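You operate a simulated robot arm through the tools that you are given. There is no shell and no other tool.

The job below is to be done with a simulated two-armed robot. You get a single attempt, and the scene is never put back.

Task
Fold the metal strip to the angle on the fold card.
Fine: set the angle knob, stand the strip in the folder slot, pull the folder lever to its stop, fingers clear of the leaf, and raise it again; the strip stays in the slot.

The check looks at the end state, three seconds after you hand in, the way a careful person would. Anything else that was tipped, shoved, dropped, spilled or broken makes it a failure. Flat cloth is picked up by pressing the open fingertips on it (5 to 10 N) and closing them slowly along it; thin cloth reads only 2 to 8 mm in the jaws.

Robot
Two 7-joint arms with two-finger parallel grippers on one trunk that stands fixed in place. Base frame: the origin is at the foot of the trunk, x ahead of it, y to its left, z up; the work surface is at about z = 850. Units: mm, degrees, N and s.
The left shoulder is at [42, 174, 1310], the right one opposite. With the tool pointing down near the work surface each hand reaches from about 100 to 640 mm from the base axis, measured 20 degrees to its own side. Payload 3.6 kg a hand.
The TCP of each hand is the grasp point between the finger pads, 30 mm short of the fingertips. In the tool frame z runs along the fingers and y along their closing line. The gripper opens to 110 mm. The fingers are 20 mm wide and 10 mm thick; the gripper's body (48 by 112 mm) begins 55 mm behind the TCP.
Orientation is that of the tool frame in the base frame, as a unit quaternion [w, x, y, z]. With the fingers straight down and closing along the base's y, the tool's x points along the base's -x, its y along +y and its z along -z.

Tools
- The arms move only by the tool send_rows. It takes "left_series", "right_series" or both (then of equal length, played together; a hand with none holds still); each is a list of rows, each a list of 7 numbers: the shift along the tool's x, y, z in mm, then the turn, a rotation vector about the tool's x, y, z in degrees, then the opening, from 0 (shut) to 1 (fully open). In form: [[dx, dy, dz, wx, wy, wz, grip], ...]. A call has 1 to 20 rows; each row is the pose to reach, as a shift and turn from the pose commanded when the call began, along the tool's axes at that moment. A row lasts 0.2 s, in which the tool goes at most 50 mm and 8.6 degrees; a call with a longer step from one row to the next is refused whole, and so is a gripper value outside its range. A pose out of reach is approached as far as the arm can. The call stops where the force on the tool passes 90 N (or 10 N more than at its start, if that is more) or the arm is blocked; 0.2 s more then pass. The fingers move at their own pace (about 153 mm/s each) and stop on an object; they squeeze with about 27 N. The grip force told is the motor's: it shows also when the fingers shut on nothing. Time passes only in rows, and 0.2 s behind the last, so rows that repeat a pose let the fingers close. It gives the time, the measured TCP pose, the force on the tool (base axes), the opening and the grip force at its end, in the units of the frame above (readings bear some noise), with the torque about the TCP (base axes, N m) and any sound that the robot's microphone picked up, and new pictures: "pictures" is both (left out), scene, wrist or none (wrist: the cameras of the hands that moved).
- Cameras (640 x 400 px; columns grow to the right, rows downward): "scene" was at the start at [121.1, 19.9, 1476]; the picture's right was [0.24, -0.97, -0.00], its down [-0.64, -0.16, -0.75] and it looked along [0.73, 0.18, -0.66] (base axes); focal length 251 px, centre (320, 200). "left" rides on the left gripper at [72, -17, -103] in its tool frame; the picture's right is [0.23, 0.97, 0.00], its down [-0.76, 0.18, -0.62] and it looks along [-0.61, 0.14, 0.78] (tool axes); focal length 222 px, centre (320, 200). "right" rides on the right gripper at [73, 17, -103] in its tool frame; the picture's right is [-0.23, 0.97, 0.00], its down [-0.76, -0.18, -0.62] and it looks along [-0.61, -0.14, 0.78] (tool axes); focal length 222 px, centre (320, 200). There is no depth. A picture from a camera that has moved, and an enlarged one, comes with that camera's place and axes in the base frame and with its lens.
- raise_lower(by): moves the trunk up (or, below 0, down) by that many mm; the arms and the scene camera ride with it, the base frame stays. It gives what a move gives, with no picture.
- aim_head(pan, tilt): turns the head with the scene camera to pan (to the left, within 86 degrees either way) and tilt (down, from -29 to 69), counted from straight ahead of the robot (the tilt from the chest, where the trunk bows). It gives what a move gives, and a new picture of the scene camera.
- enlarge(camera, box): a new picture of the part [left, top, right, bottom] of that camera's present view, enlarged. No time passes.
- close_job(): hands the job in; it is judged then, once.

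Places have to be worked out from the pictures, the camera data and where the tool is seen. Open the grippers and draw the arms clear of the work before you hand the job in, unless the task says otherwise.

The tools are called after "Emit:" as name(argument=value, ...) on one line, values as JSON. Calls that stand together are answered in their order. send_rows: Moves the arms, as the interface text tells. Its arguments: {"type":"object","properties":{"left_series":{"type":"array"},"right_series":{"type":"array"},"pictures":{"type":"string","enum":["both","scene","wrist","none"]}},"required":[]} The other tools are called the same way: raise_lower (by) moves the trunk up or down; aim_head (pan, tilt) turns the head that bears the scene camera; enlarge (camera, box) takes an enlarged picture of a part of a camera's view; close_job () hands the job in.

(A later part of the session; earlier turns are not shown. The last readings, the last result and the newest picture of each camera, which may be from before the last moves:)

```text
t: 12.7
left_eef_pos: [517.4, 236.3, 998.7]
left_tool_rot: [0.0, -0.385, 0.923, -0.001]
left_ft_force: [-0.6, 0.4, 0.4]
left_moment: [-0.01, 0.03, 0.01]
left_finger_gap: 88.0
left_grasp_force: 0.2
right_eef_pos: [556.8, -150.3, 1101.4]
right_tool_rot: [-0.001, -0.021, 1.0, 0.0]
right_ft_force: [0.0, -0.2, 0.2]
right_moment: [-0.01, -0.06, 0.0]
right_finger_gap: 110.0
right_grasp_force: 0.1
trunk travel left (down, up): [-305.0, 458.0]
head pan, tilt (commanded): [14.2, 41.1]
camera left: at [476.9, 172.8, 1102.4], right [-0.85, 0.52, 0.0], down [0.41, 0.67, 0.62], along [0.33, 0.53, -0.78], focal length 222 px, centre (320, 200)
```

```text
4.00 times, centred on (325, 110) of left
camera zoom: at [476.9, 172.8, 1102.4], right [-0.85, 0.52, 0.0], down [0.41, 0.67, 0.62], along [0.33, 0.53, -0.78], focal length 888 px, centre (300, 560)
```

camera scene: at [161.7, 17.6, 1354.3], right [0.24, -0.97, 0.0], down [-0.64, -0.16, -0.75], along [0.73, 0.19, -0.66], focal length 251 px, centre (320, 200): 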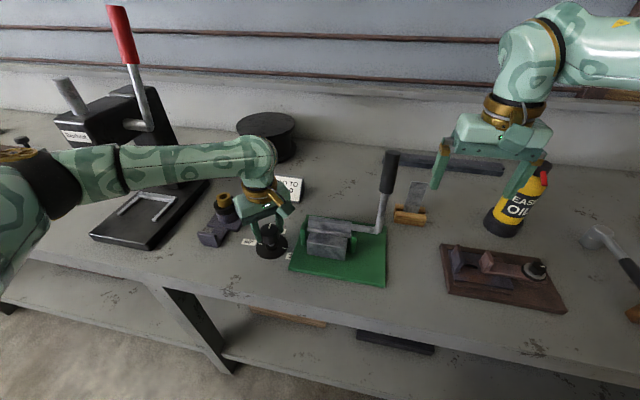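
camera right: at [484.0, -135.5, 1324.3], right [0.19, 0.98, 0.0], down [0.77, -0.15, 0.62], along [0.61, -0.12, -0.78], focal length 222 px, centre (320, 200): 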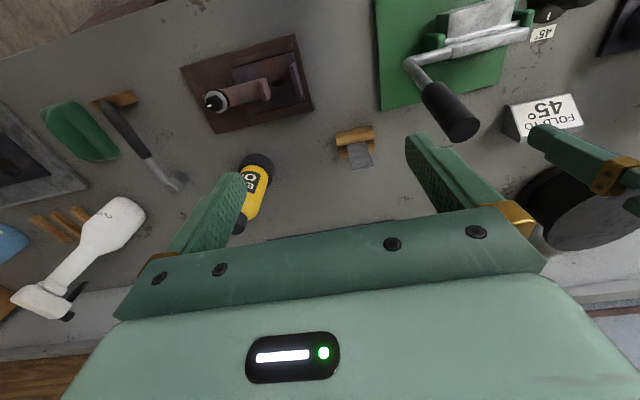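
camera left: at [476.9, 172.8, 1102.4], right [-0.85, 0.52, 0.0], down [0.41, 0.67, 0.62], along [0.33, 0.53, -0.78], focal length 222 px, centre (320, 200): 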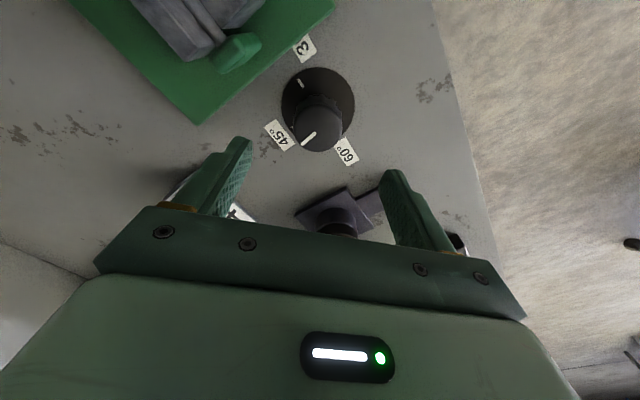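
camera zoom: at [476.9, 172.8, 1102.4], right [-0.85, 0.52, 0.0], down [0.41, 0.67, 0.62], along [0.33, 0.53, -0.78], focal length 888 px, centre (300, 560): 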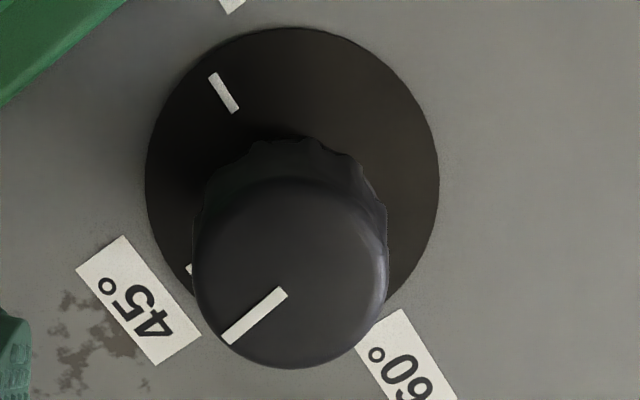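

By both cameras the pointer sits at about +8° from the 45° tick, so it overshot slightly. I'll regrip the knob here and measure the pointer again before turning it back.

Emit:
send_rows(left_series=[[0, -0.5, 25, 0, 0, 0, 0.8], [0, -0.5, 50, 0, 0, 0, 0.8], [0, -0.5, 79, 0, 0, 0, 0.8], [0, -0.5, 79, 0, 0, 0, 0.6], [0, -0.5, 79, 0, 0, 0, 0.45], [0, -0.5, 79, 0, 0, 0, 0.38], [0, -0.5, 79, 0, 0, 0, 0.33], [0, -0.5, 79, 0, 0, 0, 0.33]], pictures="wrist")

Emit:
enlarge(camera="left", box=[260, 100, 380, 220])

Emit:
enlarge(camera="scene", box=[258, 220, 298, 245])

```text
t: 14.5
left_eef_pos: [517.3, 234.5, 920.2]
left_tool_rot: [0.0, -0.384, 0.923, 0.0]
left_ft_force: [11.0, -11.0, -3.9]
left_moment: [-0.42, -0.98, 0.0]
left_finger_gap: 43.9
left_grasp_force: 45.0
right_eef_pos: [556.0, -151.6, 1100.3]
right_tool_rot: [-0.002, -0.02, 1.0, 0.001]
right_ft_force: [0.3, 0.0, 0.5]
right_moment: [-0.01, -0.03, 0.0]
right_finger_gap: 109.9
right_grasp_force: 0.0
trunk travel left (down, up): [-305.0, 458.0]
head pan, tilt (commanded): [14.2, 41.1]
camera left: at [477.8, 170.8, 1024.0], right [-0.85, 0.53, 0.0], down [0.41, 0.67, 0.62], along [0.33, 0.53, -0.78], focal length 222 px, centre (320, 200)
```

left: 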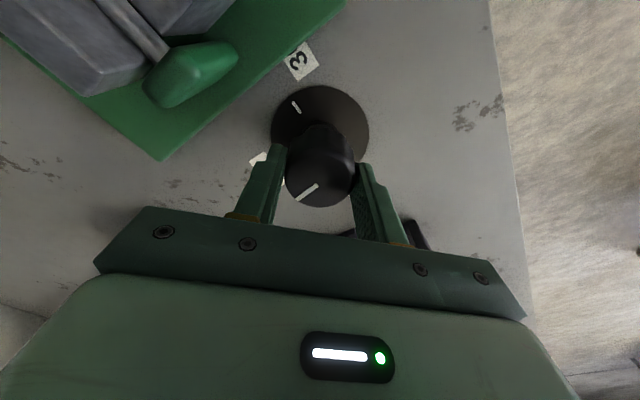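

```text
3.33 times, centred on (320, 160) of left
camera zoom: at [477.8, 170.8, 1024.0], right [-0.85, 0.53, 0.0], down [0.41, 0.67, 0.62], along [0.33, 0.53, -0.78], focal length 740 px, centre (320, 333)
```

zoom: 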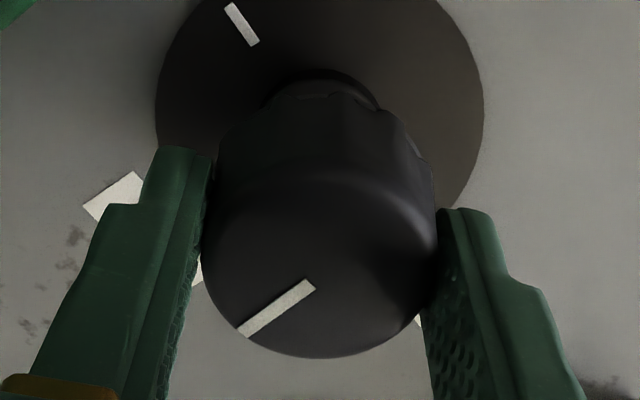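

```text
16.00 times, centred on (278, 232) of scene
camera zoom: at [162.0, 18.4, 1354.2], right [0.24, -0.97, 0.0], down [-0.64, -0.16, -0.75], along [0.73, 0.18, -0.66], focal length 4014 px, centre (992, -320)
```

zoom: 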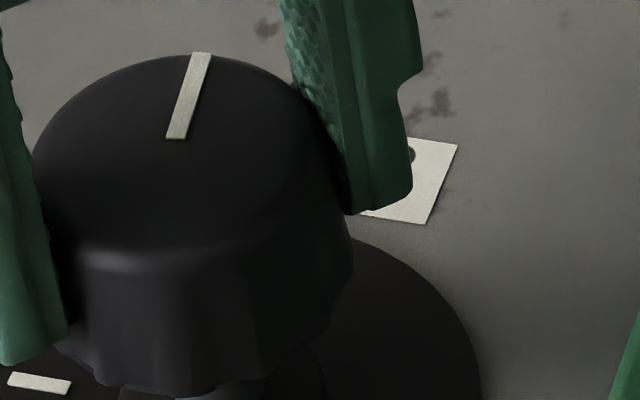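

The pointer still reads about +8° past the 45° tick, measured against the 30° tick in the same picture. I'll turn the knob back 8° clockwise while gripping it.

Emit:
send_rows(left_series=[[0, 0, 0, 0, 0, 2, 0.33], [0, 0, 0, 0, 0, 4, 0.33], [0, 0, 0, 0, 0, 6, 0.33], [0, 0, 0, 0, 0, 8, 0.33], [0, 0, 0, 0, 0, 8, 0.33]], pictures="wrist")

Emit:
enlarge(camera="left", box=[260, 100, 380, 220])

Emit:
enlarge(camera="scene", box=[258, 220, 298, 245])

```text
t: 15.7
left_eef_pos: [516.9, 233.5, 921.2]
left_tool_rot: [-0.001, -0.319, 0.948, 0.001]
left_ft_force: [5.3, -18.2, -4.3]
left_moment: [-0.35, -0.34, -0.02]
left_finger_gap: 43.5
left_grasp_force: 45.0
right_eef_pos: [557.8, -152.0, 1100.1]
right_tool_rot: [-0.001, -0.022, 1.0, 0.002]
right_ft_force: [0.8, -0.2, 0.3]
right_moment: [0.0, 0.06, 0.0]
right_finger_gap: 109.9
right_grasp_force: 0.1
trunk travel left (down, up): [-305.0, 458.0]
head pan, tilt (commanded): [14.2, 41.1]
camera left: at [469.6, 176.8, 1024.1], right [-0.77, 0.64, 0.0], down [0.5, 0.6, 0.62], along [0.4, 0.48, -0.78], focal length 222 px, centre (320, 200)
```

left: 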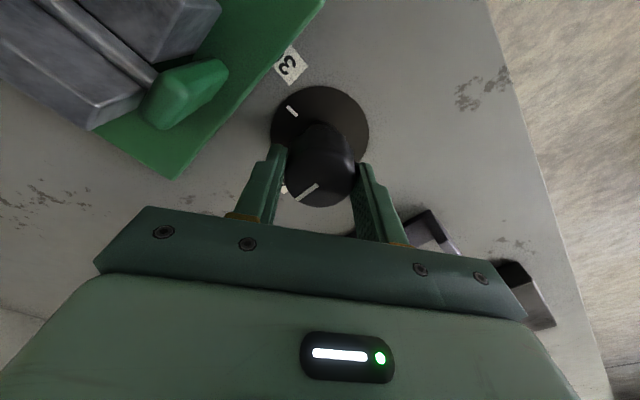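

```text
3.33 times, centred on (320, 160) of left
camera zoom: at [469.6, 176.8, 1024.1], right [-0.77, 0.64, 0.0], down [0.5, 0.6, 0.62], along [0.4, 0.48, -0.78], focal length 740 px, centre (320, 333)
```

zoom: 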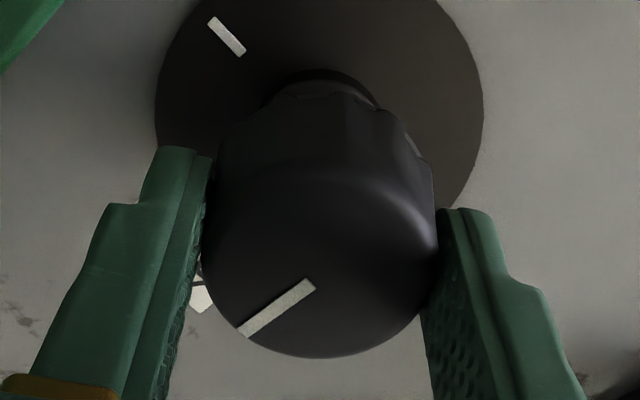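

```text
16.00 times, centred on (278, 232) of scene
camera zoom: at [161.3, 17.5, 1354.3], right [0.24, -0.97, 0.0], down [-0.64, -0.16, -0.75], along [0.73, 0.19, -0.66], focal length 4014 px, centre (992, -320)
```

zoom: 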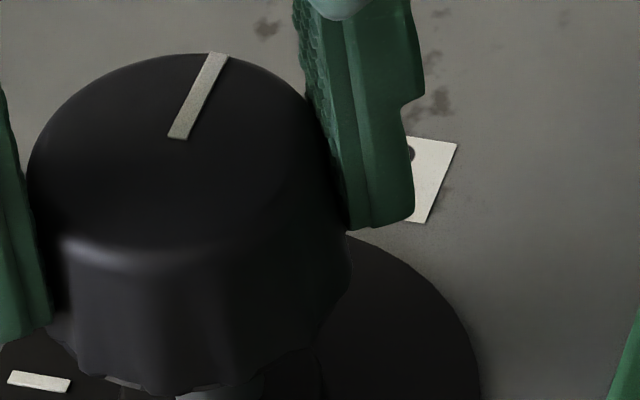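

The pointer now reads within about 1° of the 45° tick in both cameras. I'll open, rise, and confirm it stays there.

Emit:
send_rows(left_series=[[0, 0, 0, 0, 0, 0, 0.45], [0, 0, 0, 0, 0, 0, 0.6], [0, 0, 0, 0, 0, 0, 0.8], [0, 0, -20, 0, 0, 0, 0.8], [0, 0, -50, 0, 0, 0, 0.8], [0, 0, -90, 0, 0, 0, 0.8], [0, 0, -120, 0, 0, 0, 0.8]], pictures="both")

Emit:
enlarge(camera="left", box=[265, 50, 365, 150])

Emit:
enlarge(camera="scene", box=[250, 215, 306, 255])

```text
t: 17.3
left_eef_pos: [517.2, 235.0, 1040.8]
left_tool_rot: [0.0, -0.318, 0.948, 0.001]
left_ft_force: [0.4, -0.8, -0.2]
left_moment: [0.0, 0.0, 0.01]
left_finger_gap: 88.0
left_grasp_force: 0.0
right_eef_pos: [555.2, -150.8, 1101.3]
right_tool_rot: [0.0, -0.022, 1.0, 0.0]
right_ft_force: [-1.2, -0.4, 0.1]
right_moment: [-0.02, 0.02, -0.01]
right_finger_gap: 110.0
right_grasp_force: 0.0
trunk travel left (down, up): [-305.0, 458.0]
head pan, tilt (commanded): [14.2, 41.1]
camera scene: at [160.0, 19.6, 1354.5], right [0.24, -0.97, 0.0], down [-0.64, -0.16, -0.75], along [0.73, 0.18, -0.66], focal length 251 px, centre (320, 200)
camera left: at [469.3, 178.1, 1145.1], right [-0.77, 0.64, 0.0], down [0.5, 0.6, 0.62], along [0.4, 0.48, -0.78], focal length 222 px, centre (320, 200)
```

scene: 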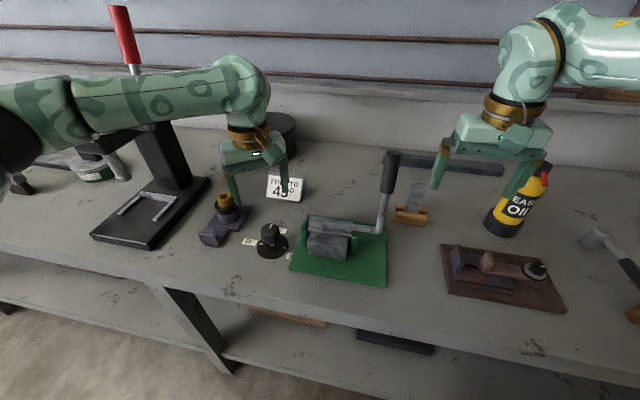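
left: 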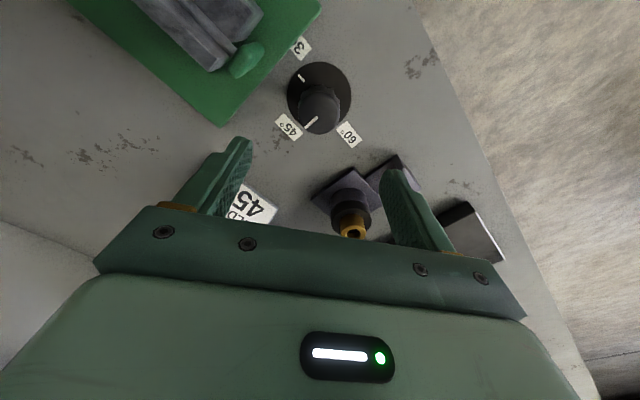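

```text
4.00 times, centred on (315, 100) of left
camera zoom: at [469.3, 178.1, 1145.1], right [-0.77, 0.64, 0.0], down [0.5, 0.6, 0.62], along [0.4, 0.48, -0.78], focal length 888 px, centre (340, 600)
```

zoom: 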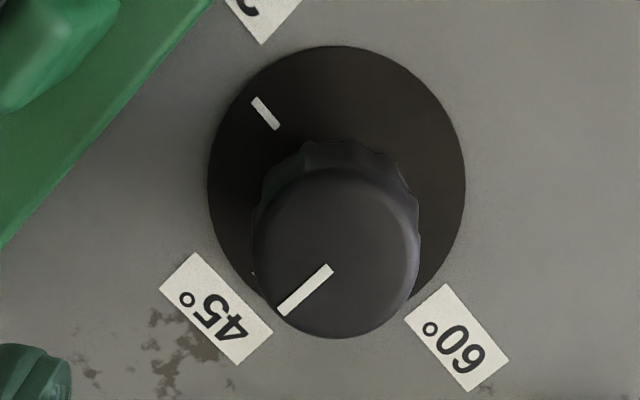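

```text
10.00 times, centred on (278, 235) of scene
camera zoom: at [160.0, 19.6, 1354.5], right [0.24, -0.97, 0.0], down [-0.64, -0.16, -0.75], along [0.73, 0.18, -0.66], focal length 2509 px, centre (740, -150)
```

zoom: 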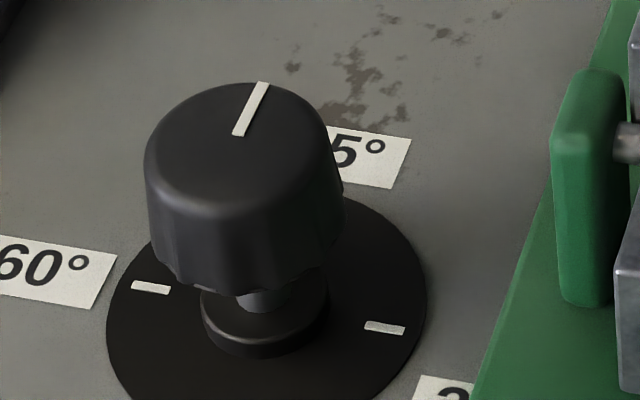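

The knob stays on 45°. Next I'll draw the left hand back out of the way and give the right hand a zero-shift row, so I learn where its commanded pose is before planning the approach to the strip.

Emit:
send_rows(left_series=[[8, 23, -7, 0, 0, 6.2, 0.8], [16, 46, -14, 0, 0, 12.4, 0.8], [24, 69, -21, 0, 0, 18.6, 0.8], [32, 92, -28, 0, 0, 24.8, 0.8], [40, 115, -35, 0, 0, 31, 0.8], [47, 136, -40, 0, 0, 37, 0.8]], right_series=[[0, 0, 0, 0, 0, 0, 1], [0, 0, 0, 0, 0, 0, 1], [0, 0, 0, 0, 0, 0, 1], [0, 0, 0, 0, 0, 0, 1], [0, 0, 0, 0, 0, 0, 1], [0, 0, 0, 0, 0, 0, 1]], pictures="both")

```text
t: 18.7
left_eef_pos: [396.5, 316.7, 1080.8]
left_tool_rot: [-0.001, -0.002, 1.0, 0.0]
left_ft_force: [-1.4, -0.2, 0.0]
left_moment: [-0.02, -0.04, -0.02]
left_finger_gap: 88.2
left_grasp_force: 0.0
right_eef_pos: [556.0, -150.4, 1102.1]
right_tool_rot: [0.0, -0.021, 1.0, 0.0]
right_ft_force: [-0.3, 0.5, 0.4]
right_moment: [-0.02, -0.02, 0.0]
right_finger_gap: 109.9
right_grasp_force: 0.1
trunk travel left (down, up): [-305.0, 458.0]
head pan, tilt (commanded): [14.2, 41.1]
camera scene: at [159.5, 20.3, 1354.5], right [0.24, -0.97, 0.0], down [-0.64, -0.16, -0.75], along [0.73, 0.18, -0.66], focal length 251 px, centre (320, 200)
camera right: at [481.8, -134.6, 1204.5], right [0.19, 0.98, 0.0], down [0.77, -0.15, 0.62], along [0.61, -0.12, -0.78], focal length 222 px, centre (320, 200)
camera left: at [324.0, 300.4, 1184.9], right [-0.23, 0.97, 0.0], down [0.76, 0.18, 0.62], along [0.61, 0.14, -0.78], focal length 222 px, centre (320, 200)
```

scene: 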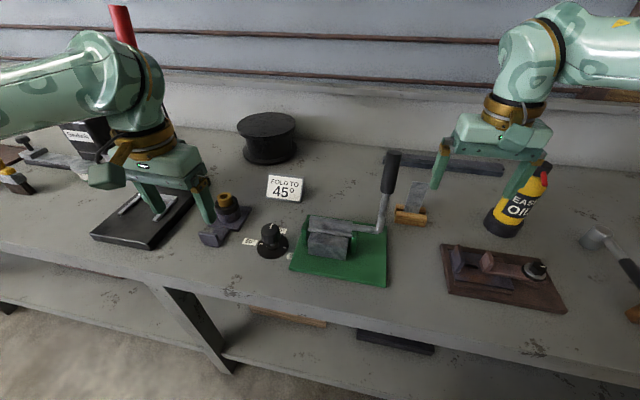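
right: 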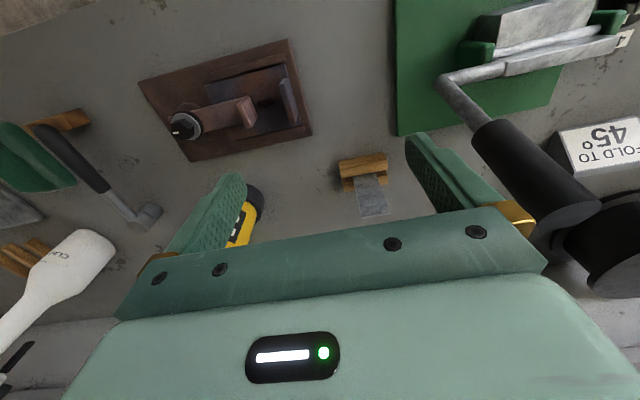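
left: 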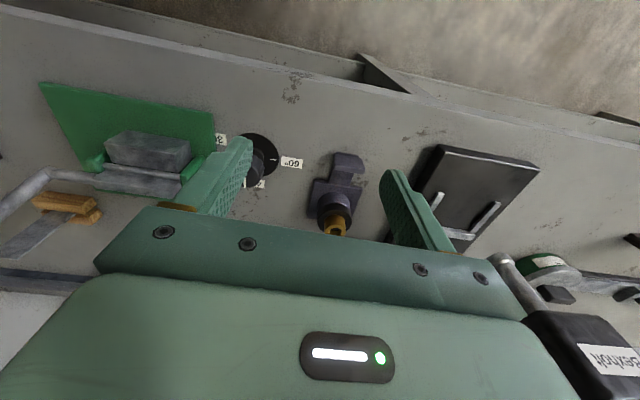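

The right hand's commanded pose matches its measured one. I'll now bring it over the strip (about [699, -100], top z ≈ 979) at TCP z ≈ 1040, tilted 15° forward for reach, going forward first and sideways afterwards to stay clear of the handle.

Emit:
send_rows(right_series=[[-36, -1.5, 15, 0, -4, 0, 1], [-72, -3, 30, 0, -8, 0, 1], [-108, -4.5, 46, 0, -12, 0, 1], [-143, -6, 62, 0, -15, 0, 1], [-144, 14, 62, 0, -15, 0, 1], [-145, 34, 62, 0, -15, 0, 1], [-145, 44, 62, 0, -15, 0, 1], [-145, 44, 62, 0, -15, 0, 1]], pictures="both")

Emit:
enlarge(camera="right", box=[250, 60, 410, 200])

Emit:
enlarge(camera="scene", box=[370, 130, 450, 240])

```text
t: 20.5
left_eef_pos: [397.3, 316.7, 1080.2]
left_tool_rot: [0.0, -0.001, 1.0, 0.0]
left_ft_force: [0.1, 0.3, 1.1]
left_moment: [0.0, 0.03, 0.0]
left_finger_gap: 88.0
left_grasp_force: 0.0
right_eef_pos: [684.4, -135.6, 1044.6]
right_tool_rot: [0.13, -0.021, 0.991, 0.003]
right_ft_force: [0.2, -0.8, 0.0]
right_moment: [0.0, 0.0, 0.02]
right_finger_gap: 109.7
right_grasp_force: 0.2
right hand out of reach, approached as far as the arm can: row 4, 5, 6, 7, 8
trunk travel left (down, up): [-305.0, 458.0]
head pan, tilt (commanded): [14.2, 41.1]
camera scene: at [160.2, 20.1, 1354.4], right [0.24, -0.97, 0.0], down [-0.64, -0.16, -0.75], along [0.73, 0.18, -0.66], focal length 251 px, centre (320, 200)
camera right: at [587.8, -121.7, 1124.8], right [0.18, 0.98, 0.06], down [0.58, -0.15, 0.8], along [0.79, -0.11, -0.6], focal length 222 px, centre (320, 200)
```

scene: 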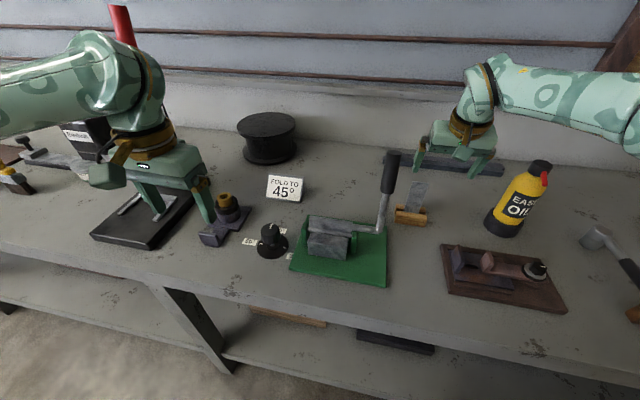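
right: 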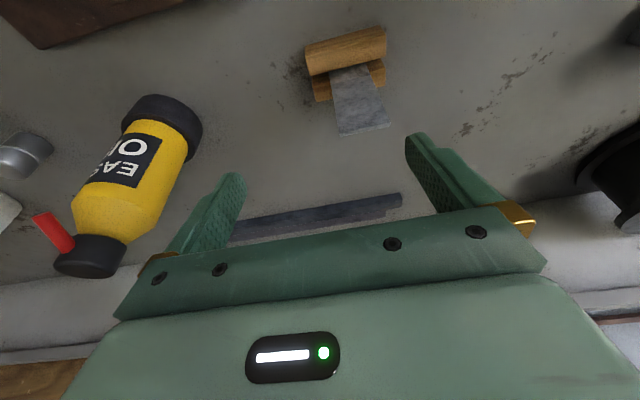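

```text
2.86 times, centred on (330, 130) of right
camera zoom: at [587.8, -121.7, 1124.8], right [0.18, 0.98, 0.06], down [0.58, -0.15, 0.8], along [0.79, -0.11, -0.6], focal length 635 px, centre (291, 400)
```

zoom: 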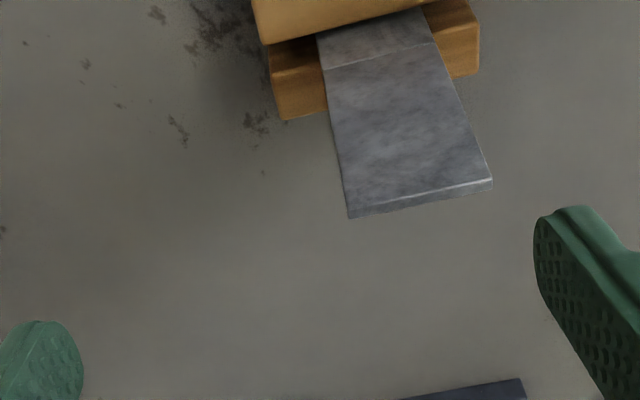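

```text
3.64 times, centred on (410, 185) of scene
camera zoom: at [160.2, 20.1, 1354.4], right [0.24, -0.97, 0.0], down [-0.64, -0.16, -0.75], along [0.73, 0.18, -0.66], focal length 912 px, centre (-7, 254)
```

zoom: 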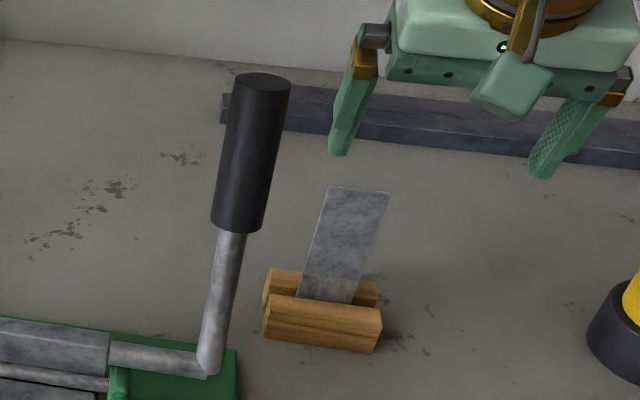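

The strip's near face is at x ≈ 700, its width runs from y ≈ -117 to -78, and its top is at z ≈ 977. The arm stopped at its reach limit at [684, -136], so I'll tilt 5° more (to 20°), centre over the strip and come down until the fingertips are level with its top.

Emit:
send_rows(right_series=[[-0.8, 20, 0.2, 0, -5, 0, 1], [-7.9, 37.2, 7.3, 0, -5, 0, 1], [-13.3, 36.8, 24.2, 0, -5, 0, 1], [-8.7, 36.8, 41.6, 0, -5, 0, 1], [-8.7, 36.8, 41.6, 0, -5, 0, 1]], pictures="both")

Emit:
enlarge(camera="right", box=[220, 60, 420, 200])

Emit:
enlarge(camera="scene", box=[370, 130, 450, 240])

```text
t: 21.7
left_eef_pos: [398.0, 316.2, 1080.2]
left_tool_rot: [0.001, -0.001, 1.0, 0.0]
left_ft_force: [-1.2, 0.1, 0.1]
left_moment: [0.01, 0.02, 0.01]
left_finger_gap: 88.0
left_grasp_force: 0.0
right_eef_pos: [701.7, -98.2, 1006.6]
right_tool_rot: [0.173, -0.02, 0.985, 0.003]
right_ft_force: [-0.6, -0.1, 0.5]
right_moment: [0.02, -0.03, 0.0]
right_finger_gap: 110.1
right_grasp_force: 0.0
trunk travel left (down, up): [-305.0, 458.0]
head pan, tilt (commanded): [14.2, 41.1]
camera scene: at [160.0, 20.0, 1354.5], right [0.24, -0.97, 0.0], down [-0.64, -0.16, -0.75], along [0.73, 0.18, -0.66], focal length 251 px, centre (320, 200)
camera right: at [598.1, -84.6, 1078.5], right [0.17, 0.98, 0.08], down [0.51, -0.16, 0.85], along [0.84, -0.11, -0.53], focal length 222 px, centre (320, 200)
```

scene: 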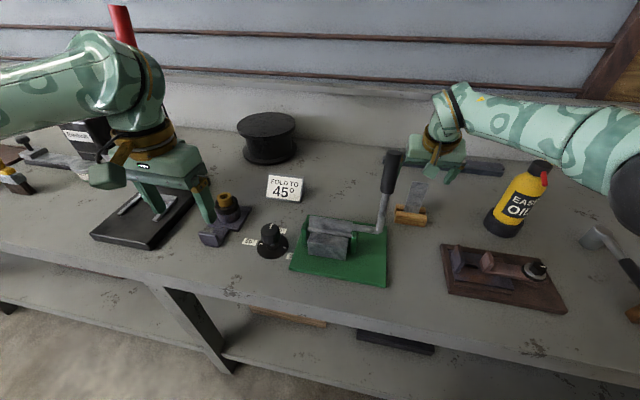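
right: 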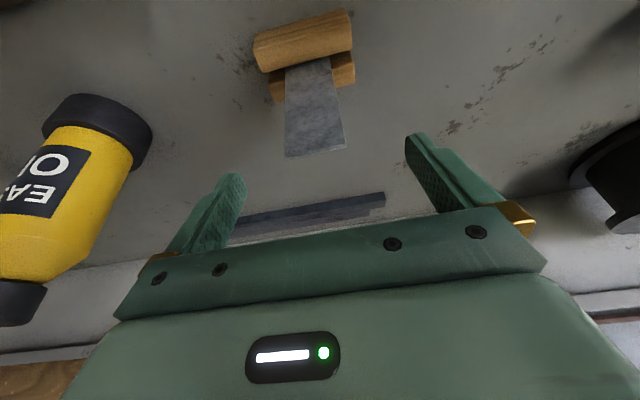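

```text
2.86 times, centred on (320, 130) of right
camera zoom: at [598.1, -84.6, 1078.5], right [0.17, 0.98, 0.08], down [0.51, -0.16, 0.85], along [0.84, -0.11, -0.53], focal length 635 px, centre (320, 400)
```

zoom: 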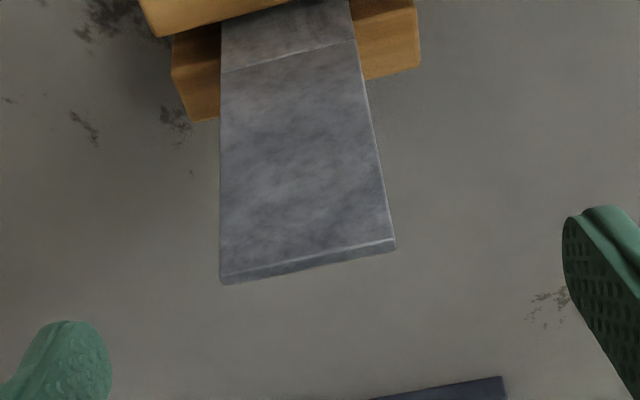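

```text
3.64 times, centred on (410, 185) of scene
camera zoom: at [160.0, 20.0, 1354.5], right [0.24, -0.97, 0.0], down [-0.64, -0.16, -0.75], along [0.73, 0.18, -0.66], focal length 912 px, centre (-7, 254)
```

zoom: 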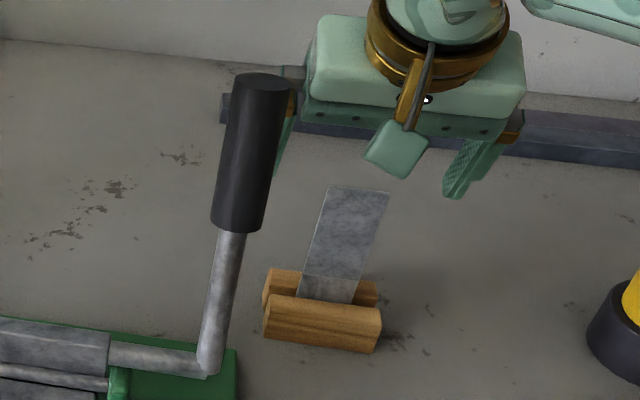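

The fingers straddle the strip evenly: it spans y = -118 to -78 and the hand is at -98. I'll descend to TCP z ≈ 970, gripping only near the top of the strip, and close gently on its two edges.

Emit:
send_rows(right_series=[[6, 0, 17, 0, 0, 0, 1], [11.7, 0, 34.7, 0, 0, 0, 1], [11.7, 0, 34.7, 0, 0, 0, 0.75], [11.7, 0, 34.7, 0, 0, 0, 0.55], [11.7, 0, 34.7, 0, 0, 0, 0.45], [11.7, 0, 34.7, 0, 0, 0, 0.38], [11.7, 0, 34.7, 0, 0, 0, 0.33], [11.7, 0, 34.7, 0, 0, 0, 0.3], [11.7, 0, 34.7, 0, 0, 0, 0.3]], pictures="both")

Emit:
enlarge(camera="right", box=[220, 60, 420, 200])

Emit:
enlarge(camera="scene", box=[370, 130, 450, 240])

```text
t: 23.7
left_eef_pos: [398.8, 317.6, 1080.9]
left_tool_rot: [0.0, -0.001, 1.0, 0.0]
left_ft_force: [0.4, -0.2, -0.6]
left_moment: [0.02, 0.02, 0.02]
left_finger_gap: 88.0
left_grasp_force: 0.1
right_eef_pos: [703.9, -99.3, 970.2]
right_tool_rot: [0.173, -0.021, 0.985, 0.003]
right_ft_force: [-0.2, 0.7, 0.0]
right_moment: [-0.01, 0.01, 0.03]
right_finger_gap: 38.8
right_grasp_force: 27.5
trunk travel left (down, up): [-305.0, 458.0]
head pan, tilt (commanded): [14.2, 41.1]
camera scene: at [160.2, 20.1, 1354.4], right [0.24, -0.97, 0.0], down [-0.64, -0.16, -0.75], along [0.73, 0.18, -0.66], focal length 251 px, centre (320, 200)
camera right: at [599.3, -85.2, 1041.8], right [0.17, 0.98, 0.08], down [0.51, -0.16, 0.85], along [0.84, -0.11, -0.53], focal length 222 px, centre (320, 200)
```

scene: 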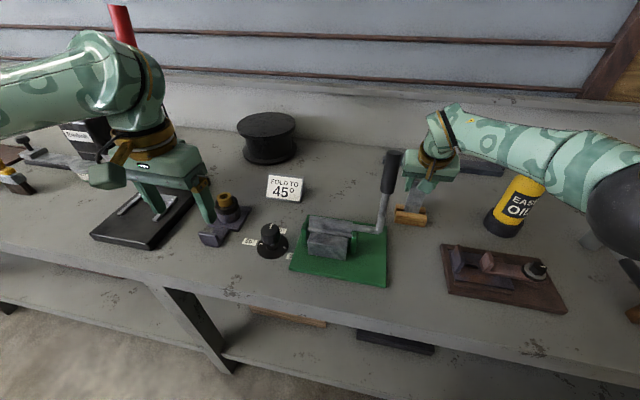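
right: 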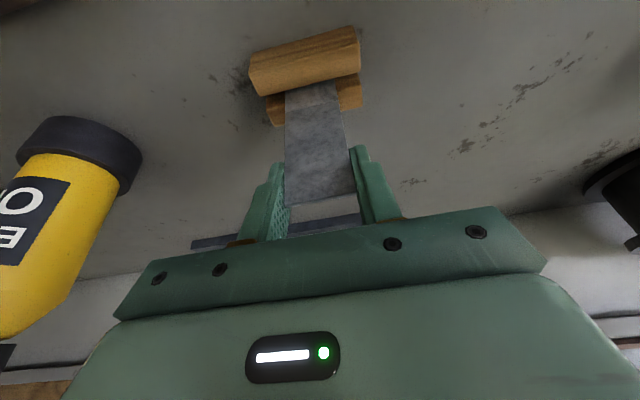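

```text
2.86 times, centred on (320, 130) of right
camera zoom: at [599.3, -85.2, 1041.8], right [0.17, 0.98, 0.08], down [0.51, -0.16, 0.85], along [0.84, -0.11, -0.53], focal length 635 px, centre (320, 400)
```

zoom: 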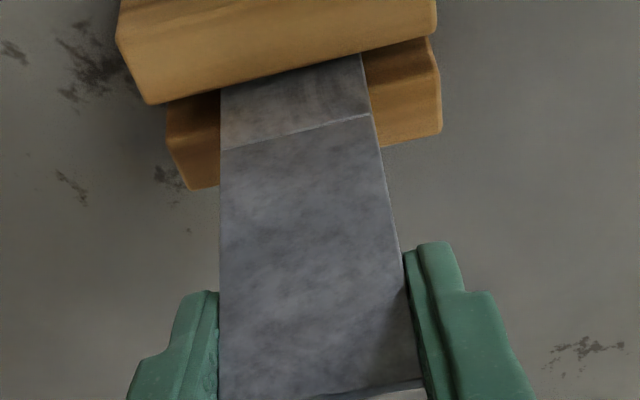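

```text
3.64 times, centred on (410, 185) of scene
camera zoom: at [160.2, 20.1, 1354.4], right [0.24, -0.97, 0.0], down [-0.64, -0.16, -0.75], along [0.73, 0.18, -0.66], focal length 912 px, centre (-7, 254)
```

zoom: 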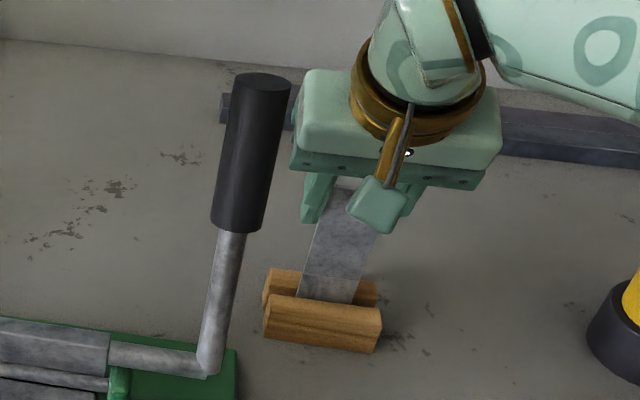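

The strip is held by its edges (38.8 mm gap, 27.5 N). I'll lift it straight out of the stand by 50 mm, then go up further while easing back and to the right, away from the lever handle.

Emit:
send_rows(right_series=[[-4.3, 0, -11.8, 0, 0, 0, 0.3], [-8.5, 0, -23.5, 0, 0, 0, 0.3], [-17.05, 0, -47.05, 0, 0, 0, 0.3], [-13.7, -19.6, -69.6, 0, 0, 0, 0.3], [0.6, -33.7, -90.7, 0, 0, 0, 0.3], [0.6, -33.7, -90.7, 0, 0, 0, 0.3]], pictures="both")

Emit:
enlarge(camera="scene", box=[370, 110, 460, 240])

Emit:
enlarge(camera="right", box=[220, 60, 420, 220])

```text
t: 25.1
left_eef_pos: [398.5, 318.4, 1080.6]
left_tool_rot: [0.0, -0.002, 1.0, 0.0]
left_ft_force: [0.4, 0.2, -0.5]
left_moment: [-0.03, 0.02, -0.01]
left_finger_gap: 88.4
left_grasp_force: 0.0
right_eef_pos: [673.0, -132.6, 1055.2]
right_tool_rot: [0.173, -0.021, 0.985, 0.004]
right_ft_force: [0.6, 0.2, -0.1]
right_moment: [0.02, -0.01, 0.01]
right_finger_gap: 39.4
right_grasp_force: 27.2
trunk travel left (down, up): [-305.0, 458.0]
head pan, tilt (commanded): [14.2, 41.1]
camera scene: at [160.8, 20.4, 1354.3], right [0.24, -0.97, 0.0], down [-0.64, -0.16, -0.75], along [0.73, 0.18, -0.66], focal length 251 px, centre (320, 200)
camera right: at [568.6, -119.1, 1127.1], right [0.17, 0.98, 0.08], down [0.51, -0.16, 0.85], along [0.84, -0.11, -0.53], focal length 222 px, centre (320, 200)
```

scene: 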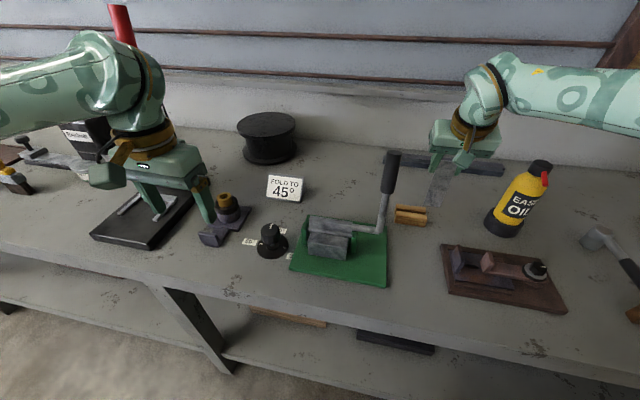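
right: 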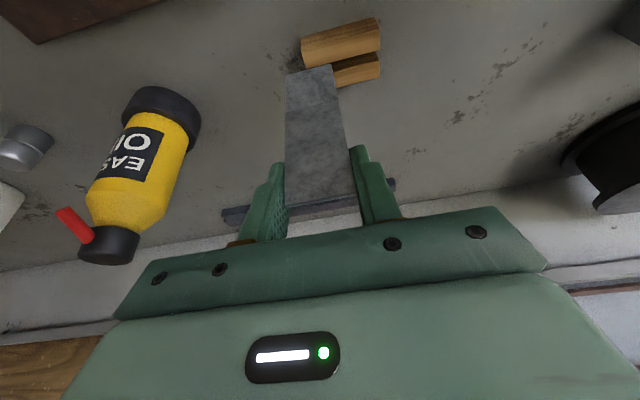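

```text
3.08 times, centred on (415, 175) of scene
camera zoom: at [160.8, 20.4, 1354.3], right [0.24, -0.97, 0.0], down [-0.64, -0.16, -0.75], along [0.73, 0.18, -0.66], focal length 772 px, centre (28, 277)
```

zoom: 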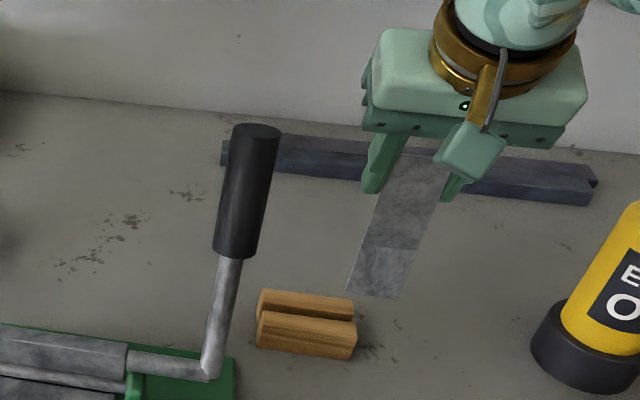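

```text
2.50 times, centred on (320, 140) of right
camera zoom: at [568.6, -119.1, 1127.1], right [0.17, 0.98, 0.08], down [0.51, -0.16, 0.85], along [0.84, -0.11, -0.53], focal length 555 px, centre (320, 350)
```

zoom: 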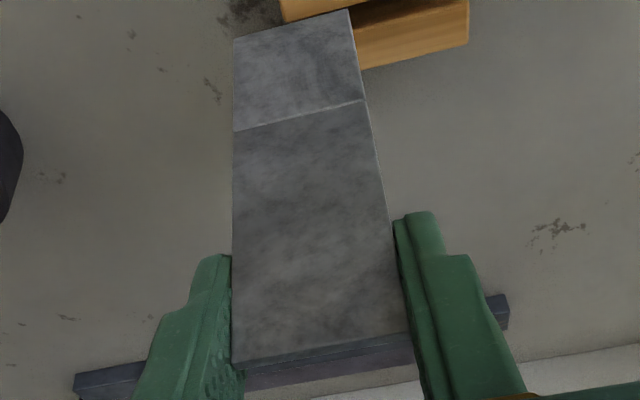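

The strip is free and the stand is undisturbed. The strip's lower part is about 49 mm long and its bottom edge is about 121 mm below the TCP. Before inserting it, I'll look at the folder again from the left camera and the scene camera to settle where the slot is.

Emit:
enlarge(camera="left", box=[80, 110, 220, 210])

Emit:
enlarge(camera="scene", box=[300, 210, 340, 240])

Emit:
enlarge(camera="scene", box=[330, 215, 370, 240])

```text
4.00 times, centred on (150, 160) of left
camera zoom: at [325.5, 300.2, 1184.5], right [-0.23, 0.97, 0.0], down [0.76, 0.18, 0.62], along [0.61, 0.14, -0.78], focal length 888 px, centre (1000, 360)
```

zoom: 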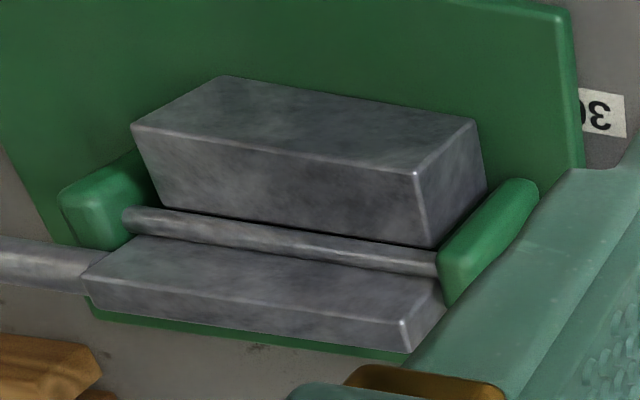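

```text
13.33 times, centred on (320, 225) of scene
camera zoom: at [160.8, 20.4, 1354.3], right [0.24, -0.97, 0.0], down [-0.64, -0.16, -0.75], along [0.73, 0.18, -0.66], focal length 3345 px, centre (320, -133)
```

zoom: 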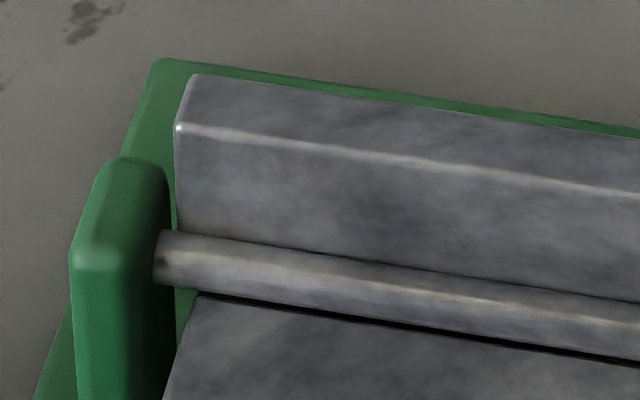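

```text
16.00 times, centred on (350, 228) of scene
camera zoom: at [160.8, 20.4, 1354.3], right [0.24, -0.97, 0.0], down [-0.64, -0.16, -0.75], along [0.73, 0.18, -0.66], focal length 4014 px, centre (-160, -240)
```

zoom: 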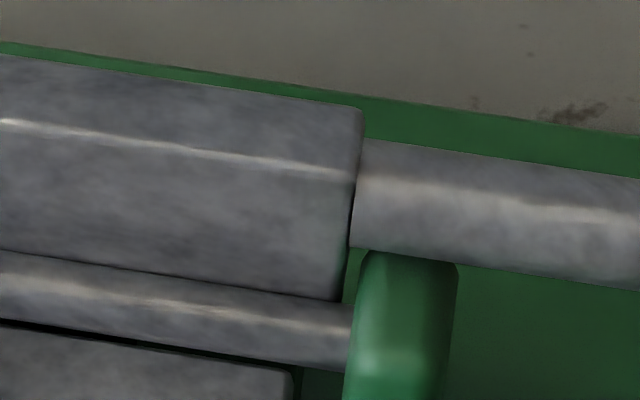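

The slot is the dark gap just under the rod, centred near x ≈ 541 at y ≈ 92. I'll carry the strip back along the right side, around in front of the lever at x ≈ 458, and over to y ≈ 92 with its bottom edge about 104 mm above the table.

Emit:
send_rows(right_series=[[34.2, 1.7, -23, 0, 0, 0, 0.3], [73.1, 3.6, -47.8, 0, 0, 0, 0.3], [115.4, 5.5, -63.1, 0, 0, 0, 0.3], [157.7, 7.4, -78.5, 0, 0, 0, 0.3], [195.3, 9, -92.1, 0, 0, 0, 0.3], [193.5, 54, -91.5, 0, 0, 0, 0.3], [191.7, 98.9, -90.9, 0, 0, 0, 0.3], [189.9, 143.9, -90.3, 0, 0, 0, 0.3], [188.1, 188.8, -89.8, 0, 0, 0, 0.3], [186.3, 233.4, -89.2, 0, 0, 0, 0.3], [186.3, 233.4, -89.2, 0, 0, 0, 0.3]], pictures="both")

```text
t: 27.5
left_eef_pos: [398.3, 315.8, 1079.8]
left_tool_rot: [0.0, -0.002, 1.0, 0.0]
left_ft_force: [0.4, 0.1, -0.4]
left_moment: [-0.01, -0.04, 0.03]
left_finger_gap: 88.3
left_grasp_force: 0.0
right_eef_pos: [459.2, 89.0, 1076.1]
right_tool_rot: [0.172, -0.02, 0.985, 0.004]
right_ft_force: [-0.5, -0.9, -1.6]
right_moment: [0.02, 0.02, 0.02]
right_finger_gap: 39.4
right_grasp_force: 26.5
trunk travel left (down, up): [-305.0, 458.0]
head pan, tilt (commanded): [14.2, 41.1]
camera scene: at [160.2, 19.0, 1354.4], right [0.24, -0.97, 0.0], down [-0.64, -0.16, -0.75], along [0.73, 0.18, -0.66], focal length 251 px, centre (320, 200)
camera right: at [355.3, 103.9, 1147.9], right [0.17, 0.98, 0.08], down [0.51, -0.16, 0.85], along [0.84, -0.11, -0.53], focal length 222 px, centre (320, 200)
```

scene: 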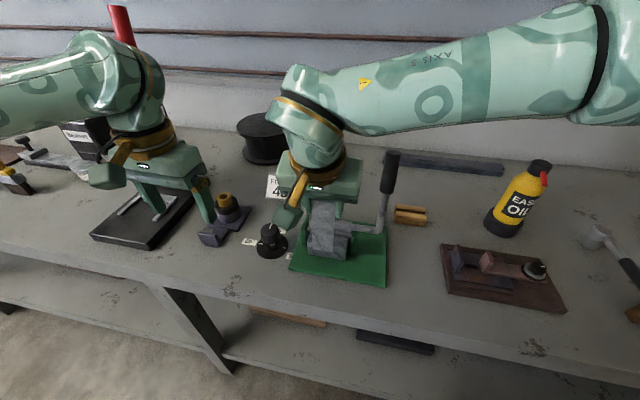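
right: 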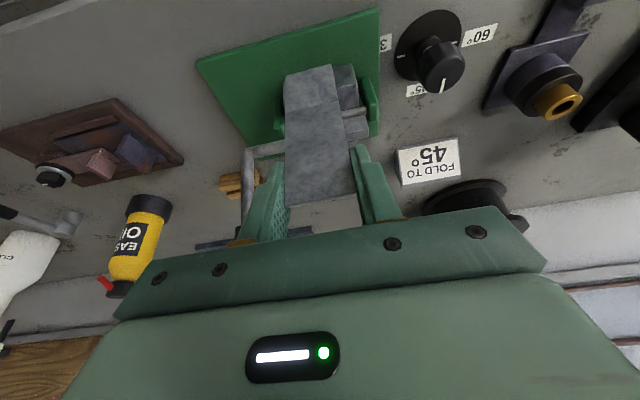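

The strip is now in front of the folder, held firmly, and this view also shows the knob pointer on 45°. I'll zoom in with the hand camera to line the strip up with the rod and the leaf.

Emit:
enlarge(camera="right", box=[260, 50, 400, 150])

Emit:
enlarge(camera="scene", box=[280, 190, 400, 270])

Emit:
enlarge(camera="left", box=[60, 80, 220, 200])

```text
4.00 times, centred on (330, 100) of right
camera zoom: at [355.3, 103.9, 1147.9], right [0.17, 0.98, 0.08], down [0.51, -0.16, 0.85], along [0.84, -0.11, -0.53], focal length 888 px, centre (280, 600)
```

zoom: 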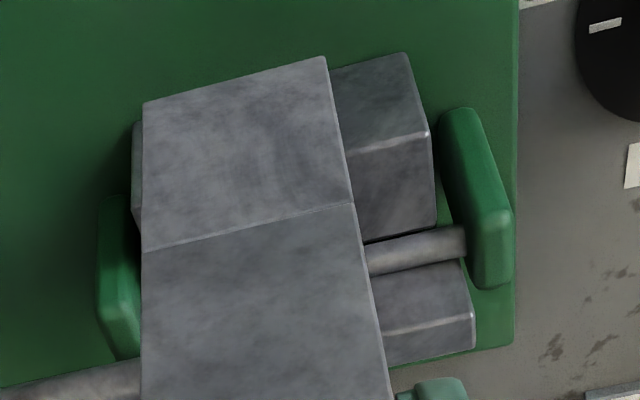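

```text
5.00 times, centred on (340, 230) of scene
camera zoom: at [160.2, 19.0, 1354.4], right [0.24, -0.97, 0.0], down [-0.64, -0.16, -0.75], along [0.73, 0.18, -0.66], focal length 1254 px, centre (220, 50)
```

zoom: 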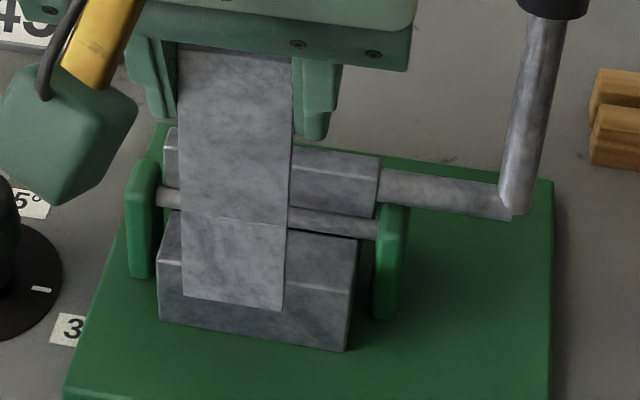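

```text
3.33 times, centred on (140, 140) of left
camera zoom: at [325.0, 298.9, 1185.0], right [-0.23, 0.97, 0.0], down [0.76, 0.18, 0.62], along [0.61, 0.14, -0.78], focal length 740 px, centre (920, 400)
```

zoom: 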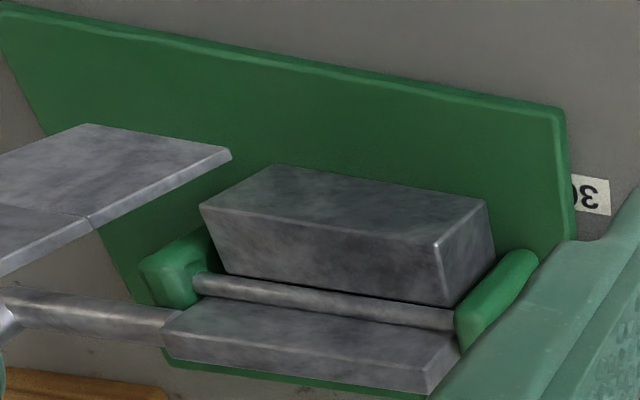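

Measured from the held strip, its mid-plane is about 1.3 mm behind the TCP, so the TCP should go to x ≈ 543. I'll move forward above the slot, with the strip's bottom edge still above the leaf, and check the alignment.

Emit:
send_rows(right_series=[[-20, -0.6, 7.2, 0, 0, 0, 0.3], [-39.5, -1.3, 14.3, 0, 0, 0, 0.3], [-60, -1.9, 21.7, 0, 0, 0, 0.3], [-78.6, -2.5, 28.5, 0, 0, 0, 0.3], [-78.6, -2.5, 28.5, 0, 0, 0, 0.3]], pictures="both")

Emit:
enlarge(camera="scene", box=[290, 190, 390, 250])

Emit:
enlarge(camera="right", box=[240, 40, 400, 150])

Emit:
enlarge(camera="left", box=[60, 80, 220, 200])

```text
t: 28.7
left_eef_pos: [397.1, 317.7, 1080.8]
left_tool_rot: [0.0, -0.002, 1.0, 0.0]
left_ft_force: [0.3, -0.1, -0.2]
left_moment: [-0.03, 0.0, 0.0]
left_finger_gap: 88.1
left_grasp_force: 0.0
right_eef_pos: [542.5, 91.9, 1077.0]
right_tool_rot: [0.173, -0.02, 0.985, 0.004]
right_ft_force: [-0.1, 0.5, -1.1]
right_moment: [-0.03, -0.01, 0.03]
right_finger_gap: 39.0
right_grasp_force: 27.2
trunk travel left (down, up): [-305.0, 458.0]
head pan, tilt (commanded): [14.2, 41.1]
camera scene: at [159.9, 20.1, 1354.5], right [0.24, -0.97, 0.0], down [-0.64, -0.16, -0.75], along [0.73, 0.18, -0.66], focal length 251 px, centre (320, 200)
camera right: at [438.4, 106.4, 1148.1], right [0.17, 0.98, 0.08], down [0.51, -0.16, 0.85], along [0.84, -0.11, -0.53], focal length 222 px, centre (320, 200)
```

scene: 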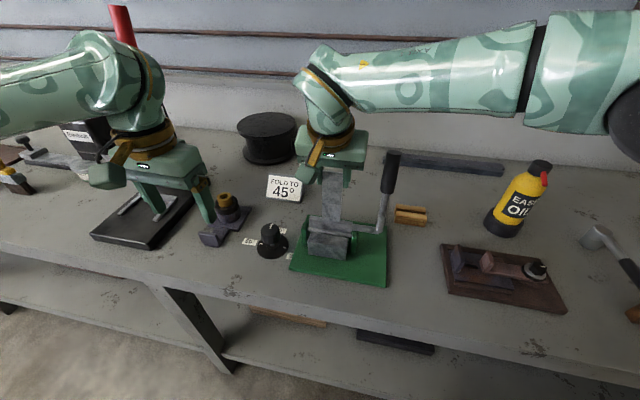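
right: 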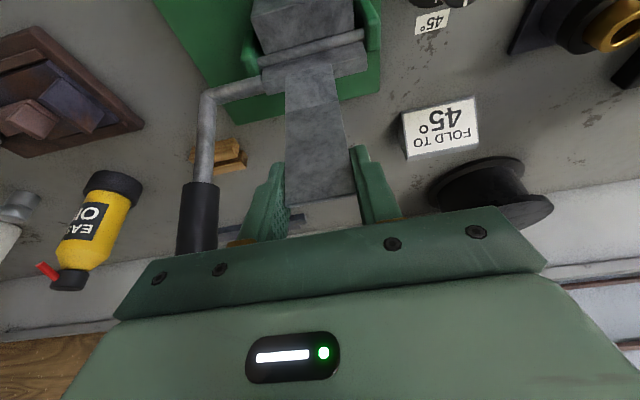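

```text
6.40 times, centred on (340, 220) of scene
camera zoom: at [159.9, 20.1, 1354.5], right [0.24, -0.97, 0.0], down [-0.64, -0.16, -0.75], along [0.73, 0.18, -0.66], focal length 1606 px, centre (192, 72)
```

zoom: 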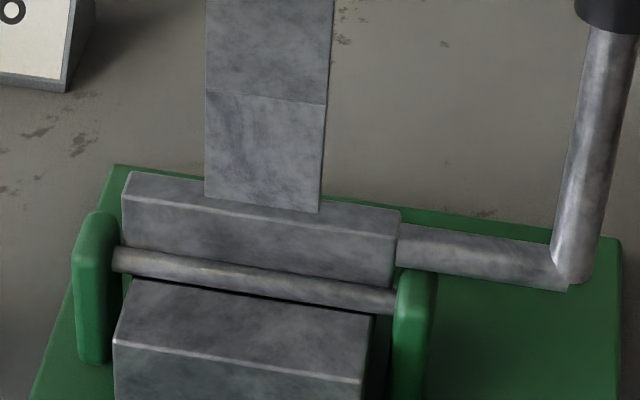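

```text
3.64 times, centred on (320, 95) of right
camera zoom: at [438.4, 106.4, 1148.1], right [0.17, 0.98, 0.08], down [0.51, -0.16, 0.85], along [0.84, -0.11, -0.53], focal length 808 px, centre (320, 582)
```

zoom: 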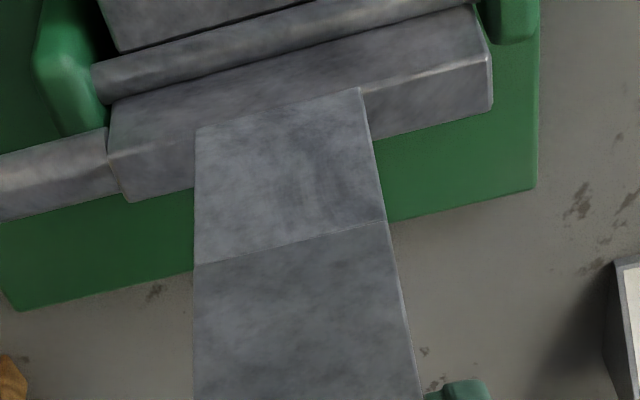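

```text
3.33 times, centred on (140, 140) of left
camera zoom: at [324.7, 299.9, 1184.8], right [-0.23, 0.97, 0.0], down [0.76, 0.18, 0.62], along [0.61, 0.14, -0.78], focal length 740 px, centre (920, 400)
```

zoom: 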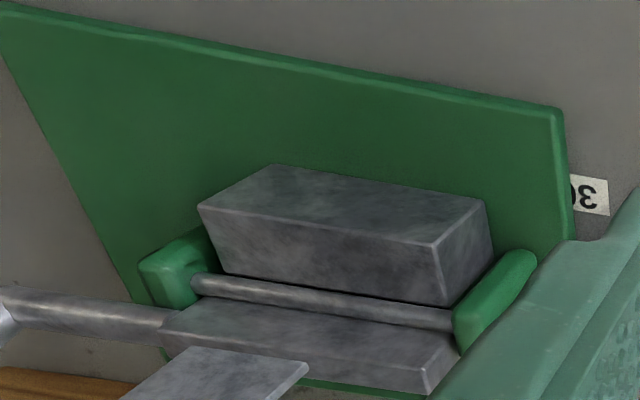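

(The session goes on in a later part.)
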